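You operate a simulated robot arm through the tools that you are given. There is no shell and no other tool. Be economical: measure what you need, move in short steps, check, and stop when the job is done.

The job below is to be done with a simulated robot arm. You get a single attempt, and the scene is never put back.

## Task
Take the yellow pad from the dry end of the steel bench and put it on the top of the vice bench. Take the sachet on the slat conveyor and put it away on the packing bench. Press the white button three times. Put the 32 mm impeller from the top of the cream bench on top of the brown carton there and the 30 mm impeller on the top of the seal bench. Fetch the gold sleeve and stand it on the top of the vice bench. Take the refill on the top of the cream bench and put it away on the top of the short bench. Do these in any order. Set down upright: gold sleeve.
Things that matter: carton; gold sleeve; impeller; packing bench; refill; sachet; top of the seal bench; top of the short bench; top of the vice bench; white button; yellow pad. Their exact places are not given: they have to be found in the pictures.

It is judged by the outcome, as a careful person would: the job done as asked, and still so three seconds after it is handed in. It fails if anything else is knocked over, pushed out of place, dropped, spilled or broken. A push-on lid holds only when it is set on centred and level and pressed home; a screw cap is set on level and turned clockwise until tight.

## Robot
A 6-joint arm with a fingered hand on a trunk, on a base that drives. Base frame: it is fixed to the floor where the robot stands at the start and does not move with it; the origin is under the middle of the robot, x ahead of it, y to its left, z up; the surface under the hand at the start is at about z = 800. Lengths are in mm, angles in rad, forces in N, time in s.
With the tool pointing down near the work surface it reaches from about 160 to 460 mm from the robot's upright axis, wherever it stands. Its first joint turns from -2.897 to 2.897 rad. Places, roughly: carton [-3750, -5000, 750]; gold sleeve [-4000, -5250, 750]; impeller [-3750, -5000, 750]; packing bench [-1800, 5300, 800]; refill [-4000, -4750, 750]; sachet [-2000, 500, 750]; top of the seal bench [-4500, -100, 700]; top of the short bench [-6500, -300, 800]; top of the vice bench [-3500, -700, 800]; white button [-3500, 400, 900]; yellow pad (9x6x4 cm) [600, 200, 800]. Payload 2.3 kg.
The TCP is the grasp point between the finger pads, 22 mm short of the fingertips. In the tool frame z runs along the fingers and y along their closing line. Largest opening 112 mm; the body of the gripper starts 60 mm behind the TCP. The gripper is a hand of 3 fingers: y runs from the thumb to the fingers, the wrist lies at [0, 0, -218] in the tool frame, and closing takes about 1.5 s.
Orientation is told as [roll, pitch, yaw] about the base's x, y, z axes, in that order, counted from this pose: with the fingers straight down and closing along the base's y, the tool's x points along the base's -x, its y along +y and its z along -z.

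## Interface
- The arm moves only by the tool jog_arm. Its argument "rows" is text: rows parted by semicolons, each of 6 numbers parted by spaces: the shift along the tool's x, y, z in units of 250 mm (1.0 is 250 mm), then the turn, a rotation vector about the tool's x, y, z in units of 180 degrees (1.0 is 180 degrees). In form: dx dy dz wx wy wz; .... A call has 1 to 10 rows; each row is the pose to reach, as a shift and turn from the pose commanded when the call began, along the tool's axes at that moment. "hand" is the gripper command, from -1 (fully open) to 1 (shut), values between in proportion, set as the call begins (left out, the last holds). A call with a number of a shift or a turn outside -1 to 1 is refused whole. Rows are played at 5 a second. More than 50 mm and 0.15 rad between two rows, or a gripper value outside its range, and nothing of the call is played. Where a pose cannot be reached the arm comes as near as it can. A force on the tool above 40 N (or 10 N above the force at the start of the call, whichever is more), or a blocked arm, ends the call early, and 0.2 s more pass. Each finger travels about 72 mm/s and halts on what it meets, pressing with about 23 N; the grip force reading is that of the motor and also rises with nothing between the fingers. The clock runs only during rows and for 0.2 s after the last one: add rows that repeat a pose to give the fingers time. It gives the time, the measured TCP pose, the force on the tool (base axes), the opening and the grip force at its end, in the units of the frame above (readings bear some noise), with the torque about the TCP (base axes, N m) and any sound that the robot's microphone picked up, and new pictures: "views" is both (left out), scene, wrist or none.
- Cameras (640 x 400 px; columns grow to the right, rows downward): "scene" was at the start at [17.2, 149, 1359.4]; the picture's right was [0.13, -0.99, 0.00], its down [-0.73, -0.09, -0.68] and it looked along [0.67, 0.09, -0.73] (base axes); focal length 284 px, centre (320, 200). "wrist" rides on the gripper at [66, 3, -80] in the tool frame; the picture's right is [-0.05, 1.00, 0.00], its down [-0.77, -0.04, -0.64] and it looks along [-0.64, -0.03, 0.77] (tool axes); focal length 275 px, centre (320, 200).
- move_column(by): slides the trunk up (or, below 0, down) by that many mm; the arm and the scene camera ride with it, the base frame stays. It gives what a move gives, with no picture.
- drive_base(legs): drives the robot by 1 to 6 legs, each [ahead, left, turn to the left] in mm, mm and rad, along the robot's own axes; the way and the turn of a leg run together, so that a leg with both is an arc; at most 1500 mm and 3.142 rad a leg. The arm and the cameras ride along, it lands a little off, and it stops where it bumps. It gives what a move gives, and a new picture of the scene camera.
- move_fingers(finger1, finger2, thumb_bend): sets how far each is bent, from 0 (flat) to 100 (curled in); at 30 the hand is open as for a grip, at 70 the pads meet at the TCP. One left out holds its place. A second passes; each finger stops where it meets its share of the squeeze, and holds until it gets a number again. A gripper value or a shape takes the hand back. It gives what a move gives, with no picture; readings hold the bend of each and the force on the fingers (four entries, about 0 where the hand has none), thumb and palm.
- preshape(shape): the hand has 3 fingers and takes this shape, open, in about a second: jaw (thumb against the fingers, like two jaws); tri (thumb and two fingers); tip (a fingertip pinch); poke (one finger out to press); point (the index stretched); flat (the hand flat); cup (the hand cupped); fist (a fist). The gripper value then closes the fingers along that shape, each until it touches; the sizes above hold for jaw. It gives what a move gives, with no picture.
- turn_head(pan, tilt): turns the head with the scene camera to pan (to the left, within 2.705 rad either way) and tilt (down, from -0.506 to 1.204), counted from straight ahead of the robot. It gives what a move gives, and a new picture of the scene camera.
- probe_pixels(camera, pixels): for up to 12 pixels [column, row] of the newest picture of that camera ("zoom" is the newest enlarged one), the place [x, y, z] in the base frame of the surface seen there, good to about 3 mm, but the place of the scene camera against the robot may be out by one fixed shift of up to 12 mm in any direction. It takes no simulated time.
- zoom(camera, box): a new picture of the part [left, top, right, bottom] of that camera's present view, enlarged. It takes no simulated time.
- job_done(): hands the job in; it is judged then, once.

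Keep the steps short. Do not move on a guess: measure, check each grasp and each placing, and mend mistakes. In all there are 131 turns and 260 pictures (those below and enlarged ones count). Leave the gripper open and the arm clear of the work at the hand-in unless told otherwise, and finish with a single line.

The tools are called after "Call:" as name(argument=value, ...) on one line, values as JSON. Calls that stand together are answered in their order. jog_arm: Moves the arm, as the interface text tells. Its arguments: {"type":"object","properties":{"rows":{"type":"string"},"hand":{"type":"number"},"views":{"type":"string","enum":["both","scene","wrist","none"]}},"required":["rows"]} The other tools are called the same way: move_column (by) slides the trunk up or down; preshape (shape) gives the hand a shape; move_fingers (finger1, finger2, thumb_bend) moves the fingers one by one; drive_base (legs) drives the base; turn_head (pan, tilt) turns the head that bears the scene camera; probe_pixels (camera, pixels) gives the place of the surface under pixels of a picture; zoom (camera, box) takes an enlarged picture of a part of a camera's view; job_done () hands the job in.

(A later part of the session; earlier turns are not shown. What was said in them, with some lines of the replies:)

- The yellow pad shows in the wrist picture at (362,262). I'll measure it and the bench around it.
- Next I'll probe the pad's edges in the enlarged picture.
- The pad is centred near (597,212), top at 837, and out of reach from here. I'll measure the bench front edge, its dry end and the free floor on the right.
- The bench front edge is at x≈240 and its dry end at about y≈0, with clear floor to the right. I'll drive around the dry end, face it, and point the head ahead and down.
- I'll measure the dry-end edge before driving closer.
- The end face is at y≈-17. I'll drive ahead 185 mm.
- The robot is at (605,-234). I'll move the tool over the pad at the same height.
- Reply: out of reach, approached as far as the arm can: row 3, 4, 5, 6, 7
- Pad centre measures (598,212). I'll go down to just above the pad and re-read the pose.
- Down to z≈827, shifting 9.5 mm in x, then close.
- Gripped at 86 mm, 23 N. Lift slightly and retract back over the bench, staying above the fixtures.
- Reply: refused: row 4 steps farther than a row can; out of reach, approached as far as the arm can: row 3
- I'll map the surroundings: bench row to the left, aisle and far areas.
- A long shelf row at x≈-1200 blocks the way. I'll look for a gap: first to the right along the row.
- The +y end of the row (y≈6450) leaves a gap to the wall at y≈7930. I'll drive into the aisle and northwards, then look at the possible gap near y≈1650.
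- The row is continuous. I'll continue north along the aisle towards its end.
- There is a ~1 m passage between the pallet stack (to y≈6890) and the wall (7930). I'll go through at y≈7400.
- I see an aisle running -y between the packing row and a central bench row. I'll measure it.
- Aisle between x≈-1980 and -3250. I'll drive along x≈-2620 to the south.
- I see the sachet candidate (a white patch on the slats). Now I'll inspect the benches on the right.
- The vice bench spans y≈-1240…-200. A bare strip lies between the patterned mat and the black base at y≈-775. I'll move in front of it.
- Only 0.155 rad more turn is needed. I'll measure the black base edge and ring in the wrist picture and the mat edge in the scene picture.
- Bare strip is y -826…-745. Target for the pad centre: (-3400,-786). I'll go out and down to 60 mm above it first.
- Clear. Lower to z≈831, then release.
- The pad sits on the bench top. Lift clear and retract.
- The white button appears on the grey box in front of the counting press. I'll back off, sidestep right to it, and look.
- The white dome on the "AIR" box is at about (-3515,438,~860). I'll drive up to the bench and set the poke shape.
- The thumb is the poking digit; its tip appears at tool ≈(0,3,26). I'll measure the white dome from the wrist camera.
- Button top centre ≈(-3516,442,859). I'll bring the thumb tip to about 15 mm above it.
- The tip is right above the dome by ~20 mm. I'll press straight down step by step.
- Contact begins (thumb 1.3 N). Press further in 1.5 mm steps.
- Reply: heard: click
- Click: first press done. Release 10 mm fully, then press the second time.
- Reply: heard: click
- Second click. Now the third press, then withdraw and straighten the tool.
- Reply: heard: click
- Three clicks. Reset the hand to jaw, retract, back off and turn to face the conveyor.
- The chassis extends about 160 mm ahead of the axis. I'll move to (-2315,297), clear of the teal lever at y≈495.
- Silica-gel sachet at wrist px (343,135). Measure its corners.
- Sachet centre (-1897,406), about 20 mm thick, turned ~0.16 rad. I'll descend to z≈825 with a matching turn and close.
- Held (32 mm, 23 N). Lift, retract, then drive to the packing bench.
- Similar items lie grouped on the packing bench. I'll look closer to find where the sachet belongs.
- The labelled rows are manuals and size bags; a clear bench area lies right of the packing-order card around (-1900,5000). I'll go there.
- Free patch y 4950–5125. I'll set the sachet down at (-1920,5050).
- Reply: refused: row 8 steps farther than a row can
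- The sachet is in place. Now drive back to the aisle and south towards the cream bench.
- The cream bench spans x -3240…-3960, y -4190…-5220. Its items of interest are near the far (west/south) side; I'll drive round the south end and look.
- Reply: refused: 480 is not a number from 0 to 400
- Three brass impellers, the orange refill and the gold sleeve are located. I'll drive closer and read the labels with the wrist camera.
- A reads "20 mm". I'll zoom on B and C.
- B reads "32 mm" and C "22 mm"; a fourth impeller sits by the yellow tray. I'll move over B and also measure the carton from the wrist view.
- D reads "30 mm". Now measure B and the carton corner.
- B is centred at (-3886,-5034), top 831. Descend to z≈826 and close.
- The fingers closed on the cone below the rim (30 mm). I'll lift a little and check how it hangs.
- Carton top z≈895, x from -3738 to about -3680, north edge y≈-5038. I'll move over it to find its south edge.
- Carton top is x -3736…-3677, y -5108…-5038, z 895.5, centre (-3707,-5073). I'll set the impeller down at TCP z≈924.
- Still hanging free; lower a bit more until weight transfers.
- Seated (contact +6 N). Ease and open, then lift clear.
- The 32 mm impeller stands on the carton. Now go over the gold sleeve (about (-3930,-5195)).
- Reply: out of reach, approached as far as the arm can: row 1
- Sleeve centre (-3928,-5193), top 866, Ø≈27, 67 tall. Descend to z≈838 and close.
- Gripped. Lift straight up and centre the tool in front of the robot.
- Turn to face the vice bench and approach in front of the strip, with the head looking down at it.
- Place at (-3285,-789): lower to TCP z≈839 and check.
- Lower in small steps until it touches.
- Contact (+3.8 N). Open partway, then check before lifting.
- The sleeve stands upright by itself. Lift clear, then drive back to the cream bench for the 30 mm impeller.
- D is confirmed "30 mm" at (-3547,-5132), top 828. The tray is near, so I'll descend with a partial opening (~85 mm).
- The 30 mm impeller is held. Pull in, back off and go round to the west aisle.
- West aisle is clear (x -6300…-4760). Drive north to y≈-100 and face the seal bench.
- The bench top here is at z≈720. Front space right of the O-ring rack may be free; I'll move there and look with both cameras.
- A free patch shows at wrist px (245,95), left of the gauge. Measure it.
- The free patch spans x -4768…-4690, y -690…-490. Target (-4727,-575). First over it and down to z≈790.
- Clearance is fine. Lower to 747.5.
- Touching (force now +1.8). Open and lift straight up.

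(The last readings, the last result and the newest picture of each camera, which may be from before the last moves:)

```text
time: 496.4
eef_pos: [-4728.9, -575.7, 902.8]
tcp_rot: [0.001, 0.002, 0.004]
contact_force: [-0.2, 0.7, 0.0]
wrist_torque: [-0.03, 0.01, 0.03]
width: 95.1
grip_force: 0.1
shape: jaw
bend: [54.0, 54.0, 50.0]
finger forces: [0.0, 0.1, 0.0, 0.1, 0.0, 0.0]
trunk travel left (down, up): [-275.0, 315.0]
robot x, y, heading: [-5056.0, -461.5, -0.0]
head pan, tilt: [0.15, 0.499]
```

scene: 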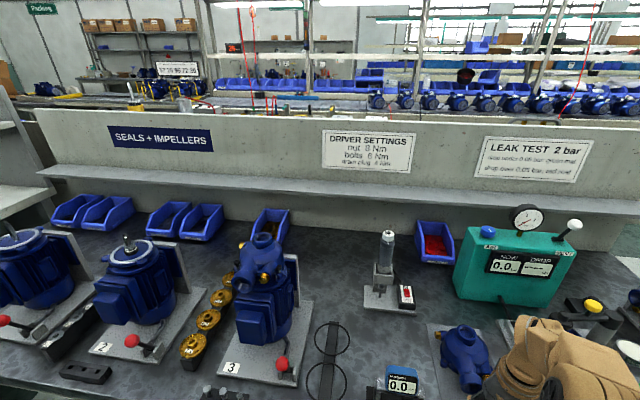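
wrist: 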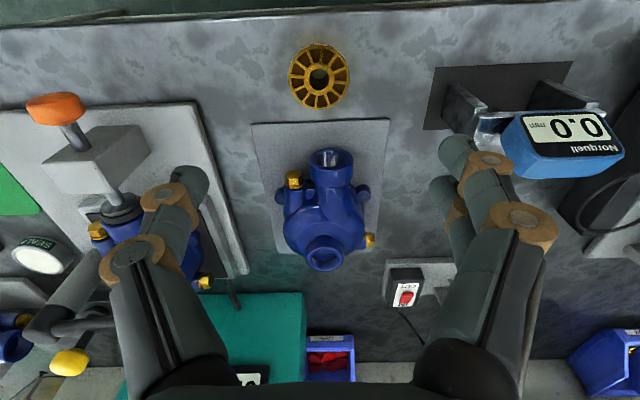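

The 30 mm impeller stands on the seal bench. Retract and drive back south for the refill, approaching the cream bench from its west side.

Call:
jog_arm(rows="0.1 0.1 -0.12 0 0 0; 0.18 0.2 -0.25 0 0 0; 0.18 0.3 -0.4 0 0 0; 0.18 0.4 -0.45 0 0 0", hand=-1, views="none")

Call:
drive_base(legs=[[-210, 0, 0], [0, 0, -1.571], [1500, 0, 0], [1500, 0, 0], [1500, 0, 0], [80, 0, 1.571]])

Call:
turn_head(pan=0.2, tilt=0.55)

```text
time: 497.4
eef_pos: [-4773.8, -475.6, 1015.2]
tcp_rot: [0.001, 0.003, 0.005]
contact_force: [-1.0, 0.6, 0.6]
wrist_torque: [-0.03, -0.01, 0.0]
width: 111.8
grip_force: 0.0
shape: jaw
bend: [30.0, 30.0, 30.0]
finger forces: [0.0, 0.0, 0.0, 0.1, 0.0, 0.0]
trunk travel left (down, up): [-275.0, 315.0]
robot x, y, heading: [-5058.9, -459.8, -0.005]
head pan, tilt: [0.15, 0.499]
```

```text
time: 527.8
eef_pos: [-4884.8, -5025.3, 1014.7]
tcp_rot: [0.001, 0.004, 0.033]
contact_force: [-0.3, 0.0, -0.1]
wrist_torque: [0.01, 0.0, 0.0]
width: 111.9
grip_force: 0.1
shape: jaw
bend: [30.0, 30.0, 30.0]
finger forces: [0.0, 0.0, 0.0, 0.1, 0.0, 0.0]
trunk travel left (down, up): [-275.0, 315.0]
robot x, y, heading: [-5169.9, -5017.2, 0.031]
head pan, tilt: [0.15, 0.499]
```

scene: 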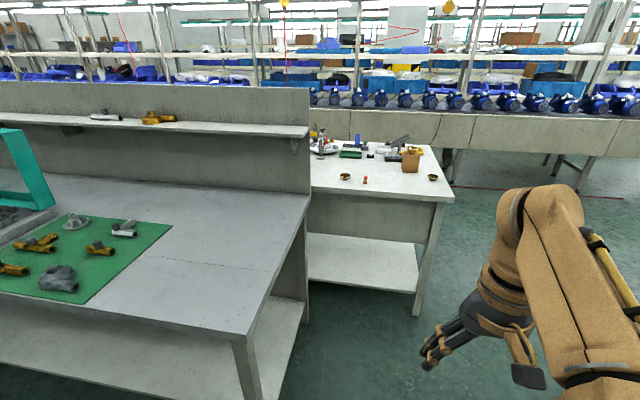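

```text
time: 528.5
eef_pos: [-4886.2, -5026.1, 1013.7]
tcp_rot: [0.001, 0.006, 0.034]
contact_force: [-0.6, -0.3, 0.3]
wrist_torque: [0.02, -0.03, 0.02]
width: 111.8
grip_force: 0.0
shape: jaw
bend: [30.0, 30.0, 30.0]
finger forces: [0.1, 0.0, 0.0, 0.0, 0.0, 0.1]
trunk travel left (down, up): [-275.0, 315.0]
robot x, y, heading: [-5173.5, -5020.3, 0.027]
head pan, tilt: [0.201, 0.55]
```

scene: 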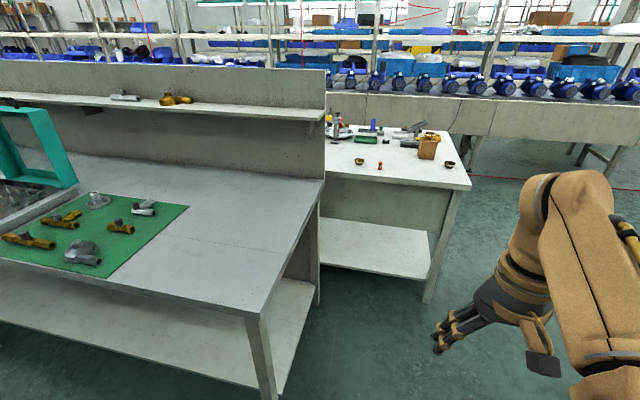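

Call:
zoom(camera="scene", box=[330, 110, 480, 200])

Call:
probe_pixels(camera="scene", pixels=[[250, 312], [322, 183], [320, 300], [425, 295], [470, 187], [285, 250], [380, 167], [265, 395]])

```text
4.27 times, centred on (405, 155) of scene
```

zoom: 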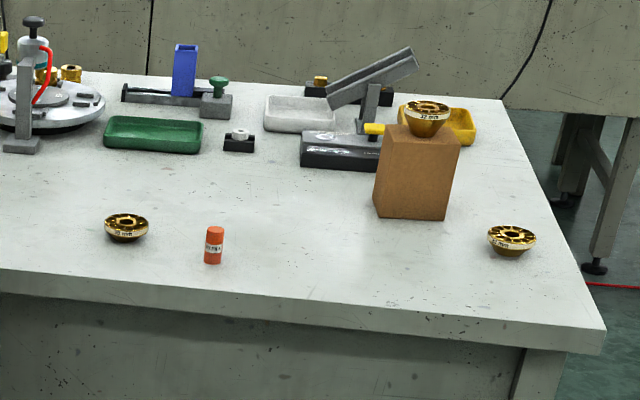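

```text
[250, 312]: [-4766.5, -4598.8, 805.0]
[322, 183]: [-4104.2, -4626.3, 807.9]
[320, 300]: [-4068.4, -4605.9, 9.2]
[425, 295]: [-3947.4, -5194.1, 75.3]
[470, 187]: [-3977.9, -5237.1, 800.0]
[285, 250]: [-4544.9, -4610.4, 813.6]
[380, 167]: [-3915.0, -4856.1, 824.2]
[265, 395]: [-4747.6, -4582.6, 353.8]
```

The carton and impeller look good. Grey bench ends at y≈-4620, so I can drive straight up to the cream bench's west edge.

Call:
drive_base(legs=[[600, 30, -0.027], [375, 0, 0]])

Call:
jog_arm(rows="0 0.1 0.05 0 0 0; 0 0.25 0.1 0 0 0; 0 0.4 0.15 0 0 0; 0 0.4 0.15 0 0 0", views="wrist")

```text
time: 533.8
eef_pos: [-3918.6, -4993.7, 1015.8]
tcp_rot: [0.002, 0.003, 0.005]
contact_force: [0.8, 0.0, -0.6]
wrist_torque: [0.03, -0.03, -0.03]
width: 112.1
grip_force: 0.0
shape: jaw
bend: [30.0, 30.0, 30.0]
finger forces: [0.1, 0.0, 0.0, 0.1, 0.1, 0.0]
trunk travel left (down, up): [-275.0, 315.0]
robot x, y, heading: [-4201.8, -4974.2, 0.004]
head pan, tilt: [0.201, 0.55]
```

scene: 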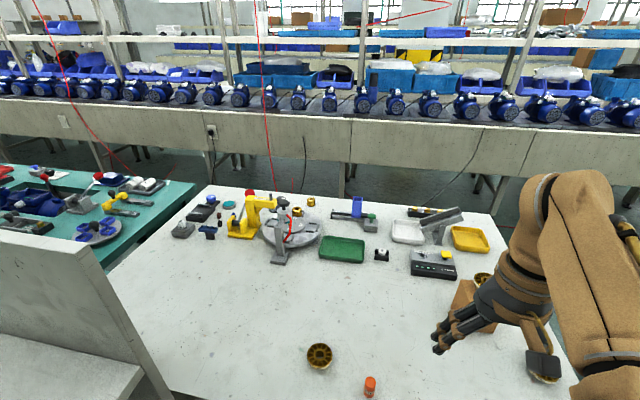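

```text
time: 534.8
eef_pos: [-3919.9, -4893.3, 977.7]
tcp_rot: [0.0, 0.005, 0.005]
contact_force: [-0.1, 0.6, 0.1]
wrist_torque: [-0.03, 0.0, 0.01]
width: 111.6
grip_force: 0.0
shape: jaw
bend: [30.0, 30.0, 30.0]
finger forces: [0.0, 0.0, 0.0, 0.1, 0.0, 0.1]
trunk travel left (down, up): [-275.0, 315.0]
robot x, y, heading: [-4205.0, -4977.9, 0.001]
head pan, tilt: [0.201, 0.55]
```

wrist: 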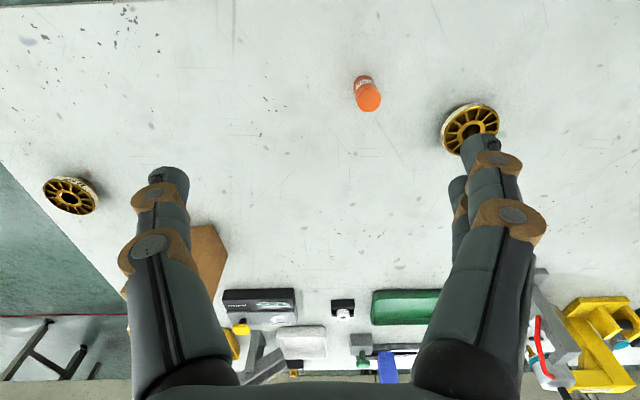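

Call:
probe_pixels(camera="wrist", pixels=[[370, 100], [359, 98], [380, 98], [370, 90], [370, 110], [363, 80], [443, 125], [470, 105]])

Call:
zoom(camera="wrist", box=[330, 60, 410, 130])

```text
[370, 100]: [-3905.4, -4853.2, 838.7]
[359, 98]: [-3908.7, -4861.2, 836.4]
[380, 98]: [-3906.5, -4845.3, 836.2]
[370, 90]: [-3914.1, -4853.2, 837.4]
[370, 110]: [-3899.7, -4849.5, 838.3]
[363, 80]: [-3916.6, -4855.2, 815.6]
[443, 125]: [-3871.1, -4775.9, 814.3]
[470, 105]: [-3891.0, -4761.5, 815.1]
```

```text
5.71 times, centred on (370, 95) of wrist
```

zoom: 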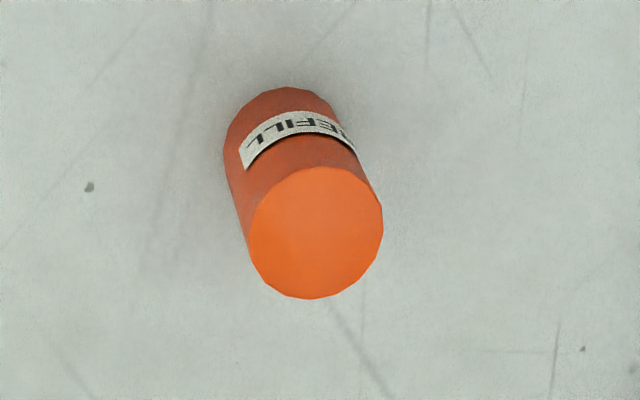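

Refill at (-3906,-4853), Ø18, top 838. Descend to z≈826 with a 60 mm opening and close.

Call:
jog_arm(rows="-0.056 0.16 0 0 0 0; -0.056 0.16 0.15 0 0 0; -0.056 0.16 0.32 0 0 0; -0.056 0.16 0.48 0 0 0; -0.056 0.16 0.57 0 0 0; -0.056 0.16 0.604 0 0 0; -0.056 0.16 0.604 0 0 0", hand=-0.1, views="wrist")

Call:
jog_arm(rows="0 0 0 0 0 0; 0 0 0 0 0 0; 0 0 0 0 0 0; 0 0 0 0 0 0; 0 0 0 0 0 0; 0 0 0 0 0 0; 0 0 0 0 0 0; 0 0 -0.1 0 0 0; 0 0 -0.25 0 0 0; 0 0 -0.4 0 0 0", hand=1, views="wrist")

```text
time: 536.4
eef_pos: [-3906.8, -4853.1, 826.2]
tcp_rot: [0.002, 0.003, 0.004]
contact_force: [0.0, 0.3, -0.1]
wrist_torque: [0.02, 0.0, -0.01]
width: 61.9
grip_force: 0.2
shape: jaw
bend: [72.0, 72.0, 70.0]
finger forces: [0.0, 0.0, 0.1, 0.0, 0.0, 0.0]
trunk travel left (down, up): [-275.0, 315.0]
robot x, y, heading: [-4202.9, -4979.0, -0.0]
head pan, tilt: [0.201, 0.55]
```

wrist: 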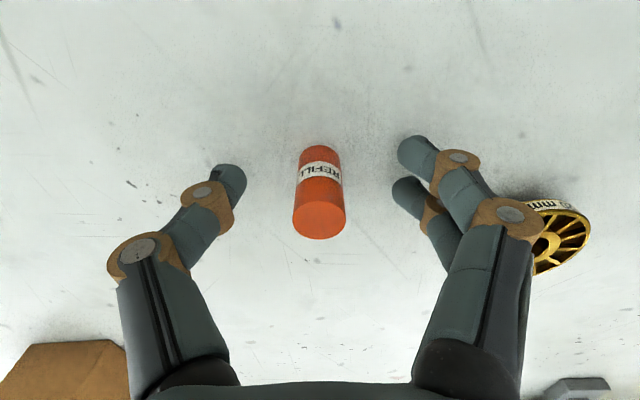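

```text
time: 538.6
eef_pos: [-3906.6, -4854.0, 927.4]
tcp_rot: [0.002, 0.005, 0.004]
contact_force: [0.7, 0.1, -0.1]
wrist_torque: [0.0, -0.01, 0.02]
width: 9.5
grip_force: 23.0
shape: jaw
bend: [72.0, 72.0, 70.0]
finger forces: [13.5, 13.3, 0.1, 0.0, 20.3, 0.0]
trunk travel left (down, up): [-275.0, 315.0]
robot x, y, heading: [-4206.8, -4978.4, 0.003]
head pan, tilt: [0.201, 0.55]
```

wrist: 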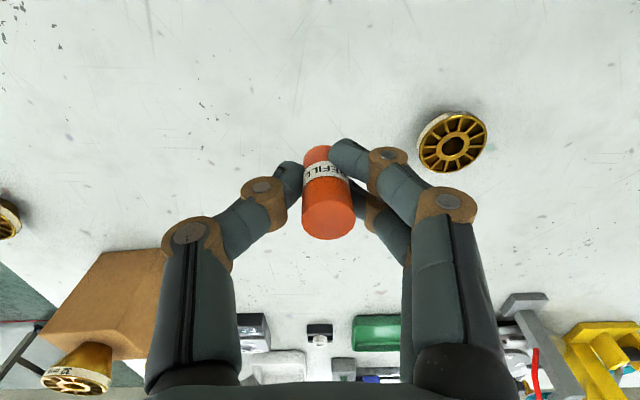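

Refill held. Lift, retract and drive to the short bench at the west wall.

Call:
jog_arm(rows="0.05 -0.1 -0.15 0 0 0; 0.08 -0.28 -0.2 0 0 0; 0.08 -0.44 -0.28 0 0 0; 0.08 -0.5 -0.34 0 0 0", views="none")

Call:
drive_base(legs=[[-1100, 0, 0], [0, 0, 1.571], [1500, 0, 0], [1500, 0, 0], [1400, 0, 0], [0, 0, 1.2]])

Call:
turn_head(pan=0.1, tilt=0.4)

```text
time: 539.6
eef_pos: [-3925.7, -4979.1, 1012.1]
tcp_rot: [0.003, 0.003, 0.006]
contact_force: [0.6, 0.6, 0.4]
wrist_torque: [0.01, -0.02, 0.03]
width: 9.4
grip_force: 23.4
shape: jaw
bend: [72.0, 72.0, 70.0]
finger forces: [15.3, 15.1, 0.0, 0.1, 20.1, 0.0]
trunk travel left (down, up): [-275.0, 315.0]
robot x, y, heading: [-4205.1, -4975.8, 0.001]
head pan, tilt: [0.201, 0.55]
```

```text
time: 572.5
eef_pos: [-5401.3, -474.1, 1012.2]
tcp_rot: [0.002, 0.003, 2.728]
contact_force: [0.9, 0.1, 0.5]
wrist_torque: [0.0, -0.01, 0.04]
width: 9.2
grip_force: 23.0
shape: jaw
bend: [72.0, 72.0, 70.0]
finger forces: [13.6, 15.2, 0.1, 0.0, 19.9, 0.0]
trunk travel left (down, up): [-275.0, 315.0]
robot x, y, heading: [-5145.9, -593.0, 2.729]
head pan, tilt: [0.201, 0.55]
```

scene: 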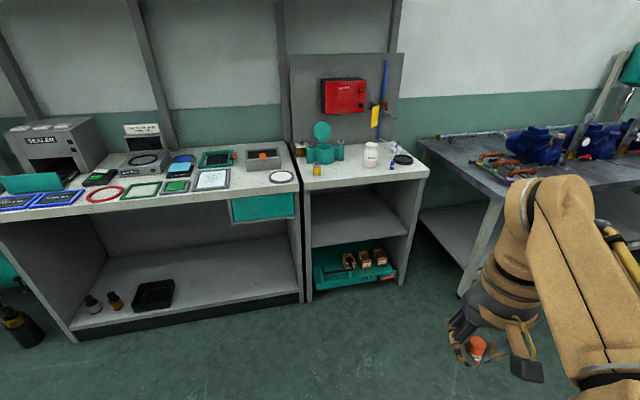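

```text
time: 573.2
eef_pos: [-5400.1, -474.7, 1011.9]
tcp_rot: [0.002, 0.003, 2.727]
contact_force: [1.1, -0.1, -1.0]
wrist_torque: [0.02, 0.0, -0.02]
width: 9.3
grip_force: 22.8
shape: jaw
bend: [72.0, 72.0, 70.0]
finger forces: [13.8, 15.2, 0.0, 0.0, 19.9, 0.1]
trunk travel left (down, up): [-275.0, 315.0]
robot x, y, heading: [-5145.7, -590.0, 2.724]
head pan, tilt: [0.099, 0.4]
```

scene: 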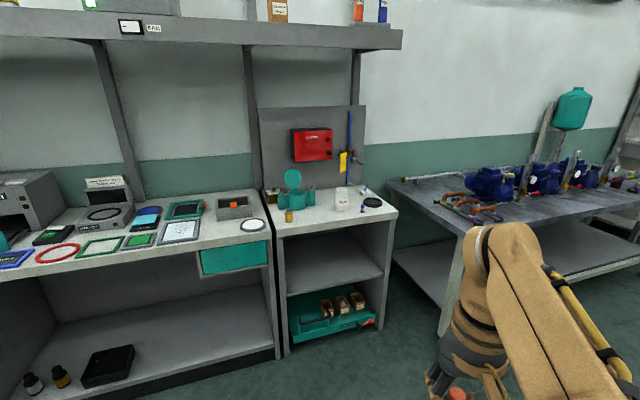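

The short bench is the narrow one at px (335,210). Measure it.

Call:
zoom(camera="scene", box=[250, 150, 410, 260])

Call:
probe_pixels(camera="scene", pixels=[[282, 237], [397, 213], [330, 224], [290, 213], [342, 200], [372, 203], [320, 213], [345, 217], [355, 190], [295, 185], [380, 30], [380, 212]])

```text
3.64 times, centred on (330, 205) of scene
```

zoom: 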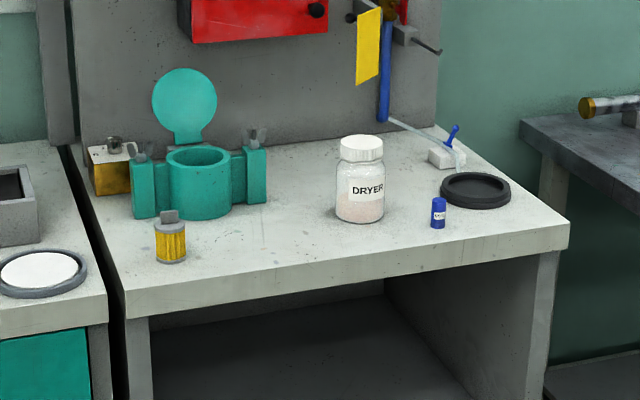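

```text
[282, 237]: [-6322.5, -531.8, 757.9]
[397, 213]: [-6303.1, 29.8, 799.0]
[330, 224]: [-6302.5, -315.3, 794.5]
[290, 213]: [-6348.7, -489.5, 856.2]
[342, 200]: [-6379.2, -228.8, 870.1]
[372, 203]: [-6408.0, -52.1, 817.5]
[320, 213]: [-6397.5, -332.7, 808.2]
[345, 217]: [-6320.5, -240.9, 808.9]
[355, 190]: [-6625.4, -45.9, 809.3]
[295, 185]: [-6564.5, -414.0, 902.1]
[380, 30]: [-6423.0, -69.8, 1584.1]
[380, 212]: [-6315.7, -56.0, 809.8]
```

Free place at about (-6365,-345), between the yellow filter and the DRYER bottle. Drive there.

Call:
drive_base(legs=[[0, 0, 0.417], [0, -245, 0], [890, 0, 0]])

Call:
jog_arm(rows="0 0 0.1 0 0 0; 0 0 0.2 0 0 0", views="wrist")

```text
time: 580.5
eef_pos: [-6312.2, -338.6, 1010.8]
tcp_rot: [0.001, 0.004, -3.141]
contact_force: [-0.3, -0.4, 0.6]
wrist_torque: [0.03, 0.02, -0.02]
width: 9.0
grip_force: 22.6
shape: jaw
bend: [72.0, 72.0, 70.0]
finger forces: [13.5, 15.1, 0.0, 0.0, 19.9, 0.0]
trunk travel left (down, up): [-275.0, 315.0]
robot x, y, heading: [-6032.5, -341.6, 3.142]
head pan, tilt: [0.099, 0.4]
```

scene: 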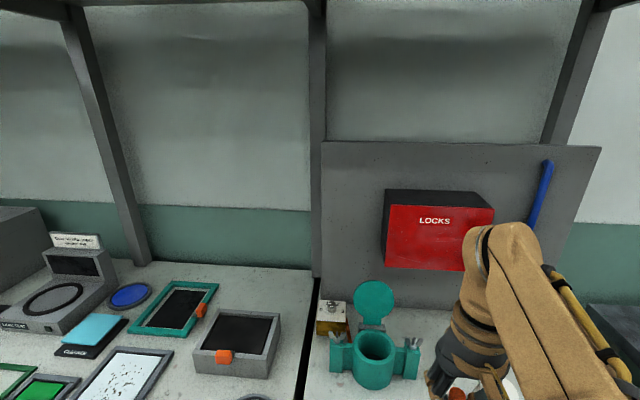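

```text
time: 581.1
eef_pos: [-6312.2, -339.8, 961.0]
tcp_rot: [0.002, 0.004, -3.142]
contact_force: [-0.3, -0.7, 0.8]
wrist_torque: [0.01, 0.0, -0.02]
width: 9.5
grip_force: 23.1
shape: jaw
bend: [72.0, 72.0, 70.0]
finger forces: [14.5, 15.8, 0.0, 0.1, 19.8, 0.1]
trunk travel left (down, up): [-275.0, 315.0]
robot x, y, heading: [-6033.0, -339.6, 3.142]
head pan, tilt: [0.099, 0.4]
```

wrist: 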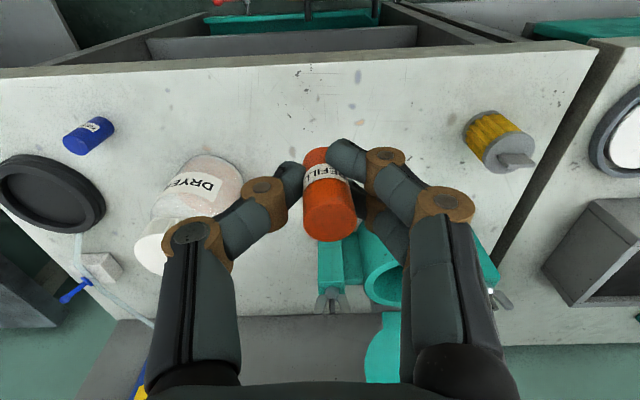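

Call:
probe_pixels(camera="wrist", pixels=[[240, 185], [225, 210], [330, 300], [370, 60], [310, 110], [466, 135], [375, 275], [325, 260], [250, 130]])

```text
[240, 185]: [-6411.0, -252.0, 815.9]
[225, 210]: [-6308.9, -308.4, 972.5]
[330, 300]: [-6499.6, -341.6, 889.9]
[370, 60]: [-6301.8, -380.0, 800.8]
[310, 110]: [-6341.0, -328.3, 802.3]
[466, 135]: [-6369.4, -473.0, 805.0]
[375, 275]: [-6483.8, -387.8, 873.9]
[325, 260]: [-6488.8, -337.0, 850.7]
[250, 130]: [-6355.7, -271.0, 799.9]
```

Target (-6360,-350) is clear. Lower the refill.

Call:
jog_arm(rows="-0.1 0.02 0.1 0 0 0; -0.192 0.04 0.25 0 0 0; -0.192 0.04 0.42 0 0 0; -0.192 0.04 0.5 0 0 0; -0.192 0.04 0.528 0 0 0; -0.192 0.04 0.528 0 0 0", views="wrist")

Call:
jog_arm(rows="0 0 0.004 0 0 0; 0 0 0.007 0 0 0; 0 0 0.007 0 0 0", views="none")

```text
time: 582.5
eef_pos: [-6359.8, -349.4, 829.8]
tcp_rot: [0.001, 0.003, -3.141]
contact_force: [0.4, 0.2, -0.8]
wrist_torque: [-0.04, 0.0, 0.0]
width: 9.2
grip_force: 22.7
shape: jaw
bend: [72.0, 72.0, 71.0]
finger forces: [15.4, 16.7, 0.1, 0.1, 19.7, 0.0]
trunk travel left (down, up): [-275.0, 315.0]
robot x, y, heading: [-6032.9, -340.9, 3.141]
head pan, tilt: [0.099, 0.4]
```

wrist: 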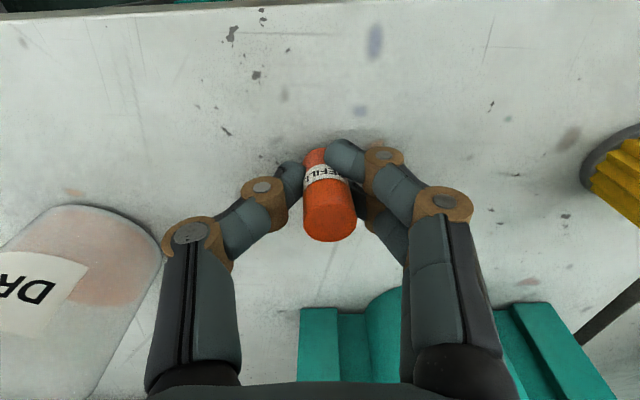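

```text
time: 583.3
eef_pos: [-6360.3, -348.7, 826.3]
tcp_rot: [0.001, 0.003, -3.139]
contact_force: [0.3, -0.6, -0.1]
wrist_torque: [-0.01, 0.0, -0.02]
width: 8.8
grip_force: 22.9
shape: jaw
bend: [72.0, 72.0, 71.0]
finger forces: [15.4, 16.8, 0.0, 0.0, 19.8, 0.1]
trunk travel left (down, up): [-275.0, 315.0]
robot x, y, heading: [-6030.3, -341.0, 3.139]
head pan, tilt: [0.099, 0.4]
```

Call:
jog_arm(rows="0 0 0.004 0 0 0; 0 0 0.008 0 0 0; 0 0 0.008 0 0 0", views="none")

Call:
zoom(camera="wrist", box=[250, 110, 410, 260])

```text
time: 584.1
eef_pos: [-6359.8, -349.1, 826.0]
tcp_rot: [0.002, 0.003, -3.142]
contact_force: [-1.1, -0.2, 6.0]
wrist_torque: [-0.04, -0.01, -0.03]
width: 9.2
grip_force: 22.3
shape: jaw
bend: [72.0, 72.0, 71.0]
finger forces: [15.3, 17.8, 0.1, 0.0, 21.0, 0.0]
trunk travel left (down, up): [-275.0, 315.0]
robot x, y, heading: [-6033.7, -340.4, 3.143]
head pan, tilt: [0.099, 0.4]
```

```text
2.67 times, centred on (330, 185) of wrist
```

zoom: 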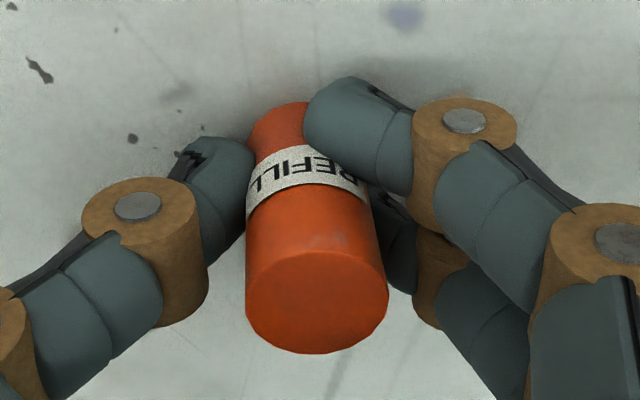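

Contact (+6 N). Open partway and lift straight up.

Call:
jog_arm(rows="0 0 -0.003 0 0 0; 0 0 -0.003 0 0 0; 0 0 -0.003 0 0 0; 0 0 -0.003 0 0 0; 0 0 -0.003 0 0 0; 0 0 -0.003 0 0 0; 0 0 -0.1 0 0 0; 0 0 -0.28 0 0 0; 0 0 -0.46 0 0 0; 0.05 0 -0.64 0 0 0", hand=-0.1, views="wrist")

```text
time: 586.3
eef_pos: [-6348.2, -350.6, 985.4]
tcp_rot: [0.003, 0.002, -3.14]
contact_force: [-0.2, 0.5, 0.4]
wrist_torque: [-0.01, -0.03, 0.01]
width: 61.0
grip_force: 0.0
shape: jaw
bend: [72.0, 72.0, 70.0]
finger forces: [0.0, 0.0, 0.0, 0.1, 0.1, 0.1]
trunk travel left (down, up): [-275.0, 315.0]
robot x, y, heading: [-6027.8, -342.1, 3.141]
head pan, tilt: [0.099, 0.4]
```

wrist: 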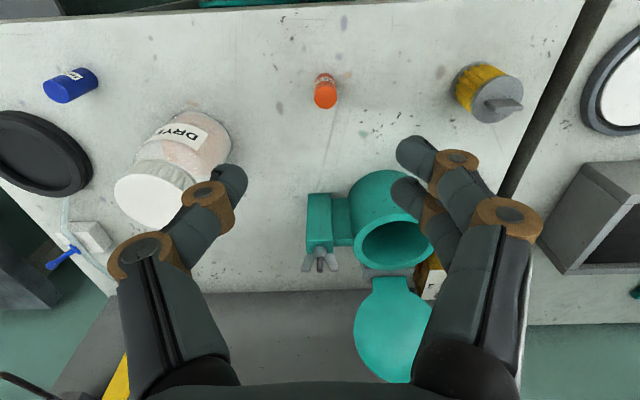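

The refill stands on the short bench. Open the hand, back clear of the work, then hand in.

Call:
jog_arm(rows="0.1 0 -0.1 0 0 0; 0.1 0 -0.1 0 0 0; 0.1 0 -0.1 0 0 0", hand=-1, views="none")

Call:
drive_base(legs=[[-450, 0, 0]])

```text
time: 587.1
eef_pos: [-6323.2, -350.5, 1010.2]
tcp_rot: [0.002, 0.003, -3.142]
contact_force: [0.7, 0.7, 0.1]
wrist_torque: [-0.01, 0.0, 0.03]
width: 111.8
grip_force: 0.1
shape: jaw
bend: [30.0, 30.0, 30.0]
finger forces: [0.0, 0.1, 0.0, 0.1, 0.1, 0.1]
trunk travel left (down, up): [-275.0, 315.0]
robot x, y, heading: [-6032.9, -342.1, 3.143]
head pan, tilt: [0.099, 0.4]
```

```text
time: 589.8
eef_pos: [-5873.1, -351.5, 1010.9]
tcp_rot: [0.003, 0.005, -3.138]
contact_force: [-1.0, 0.4, -0.5]
wrist_torque: [0.01, 0.0, 0.01]
width: 111.8
grip_force: 0.0
shape: jaw
bend: [30.0, 30.0, 30.0]
finger forces: [0.0, 0.0, 0.0, 0.1, 0.0, 0.0]
trunk travel left (down, up): [-275.0, 315.0]
robot x, y, heading: [-5582.7, -340.0, -3.14]
head pan, tilt: [0.099, 0.4]
```

scene: 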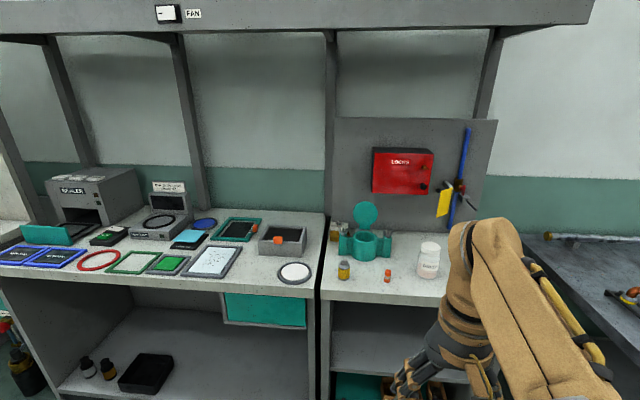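

Everything is placed, the gripper is open and the arm is clear.

Call:
job_done()

```text
The job is handed in.
```

All seven parts of the job were carried out and it has been handed in: yellow pad and upright gold sleeve on the vice bench, sachet on the packing bench, white button pressed three times (three clicks heard), 32 mm impeller on the carton, 30 mm impeller on the seal bench, refill on the short bench.
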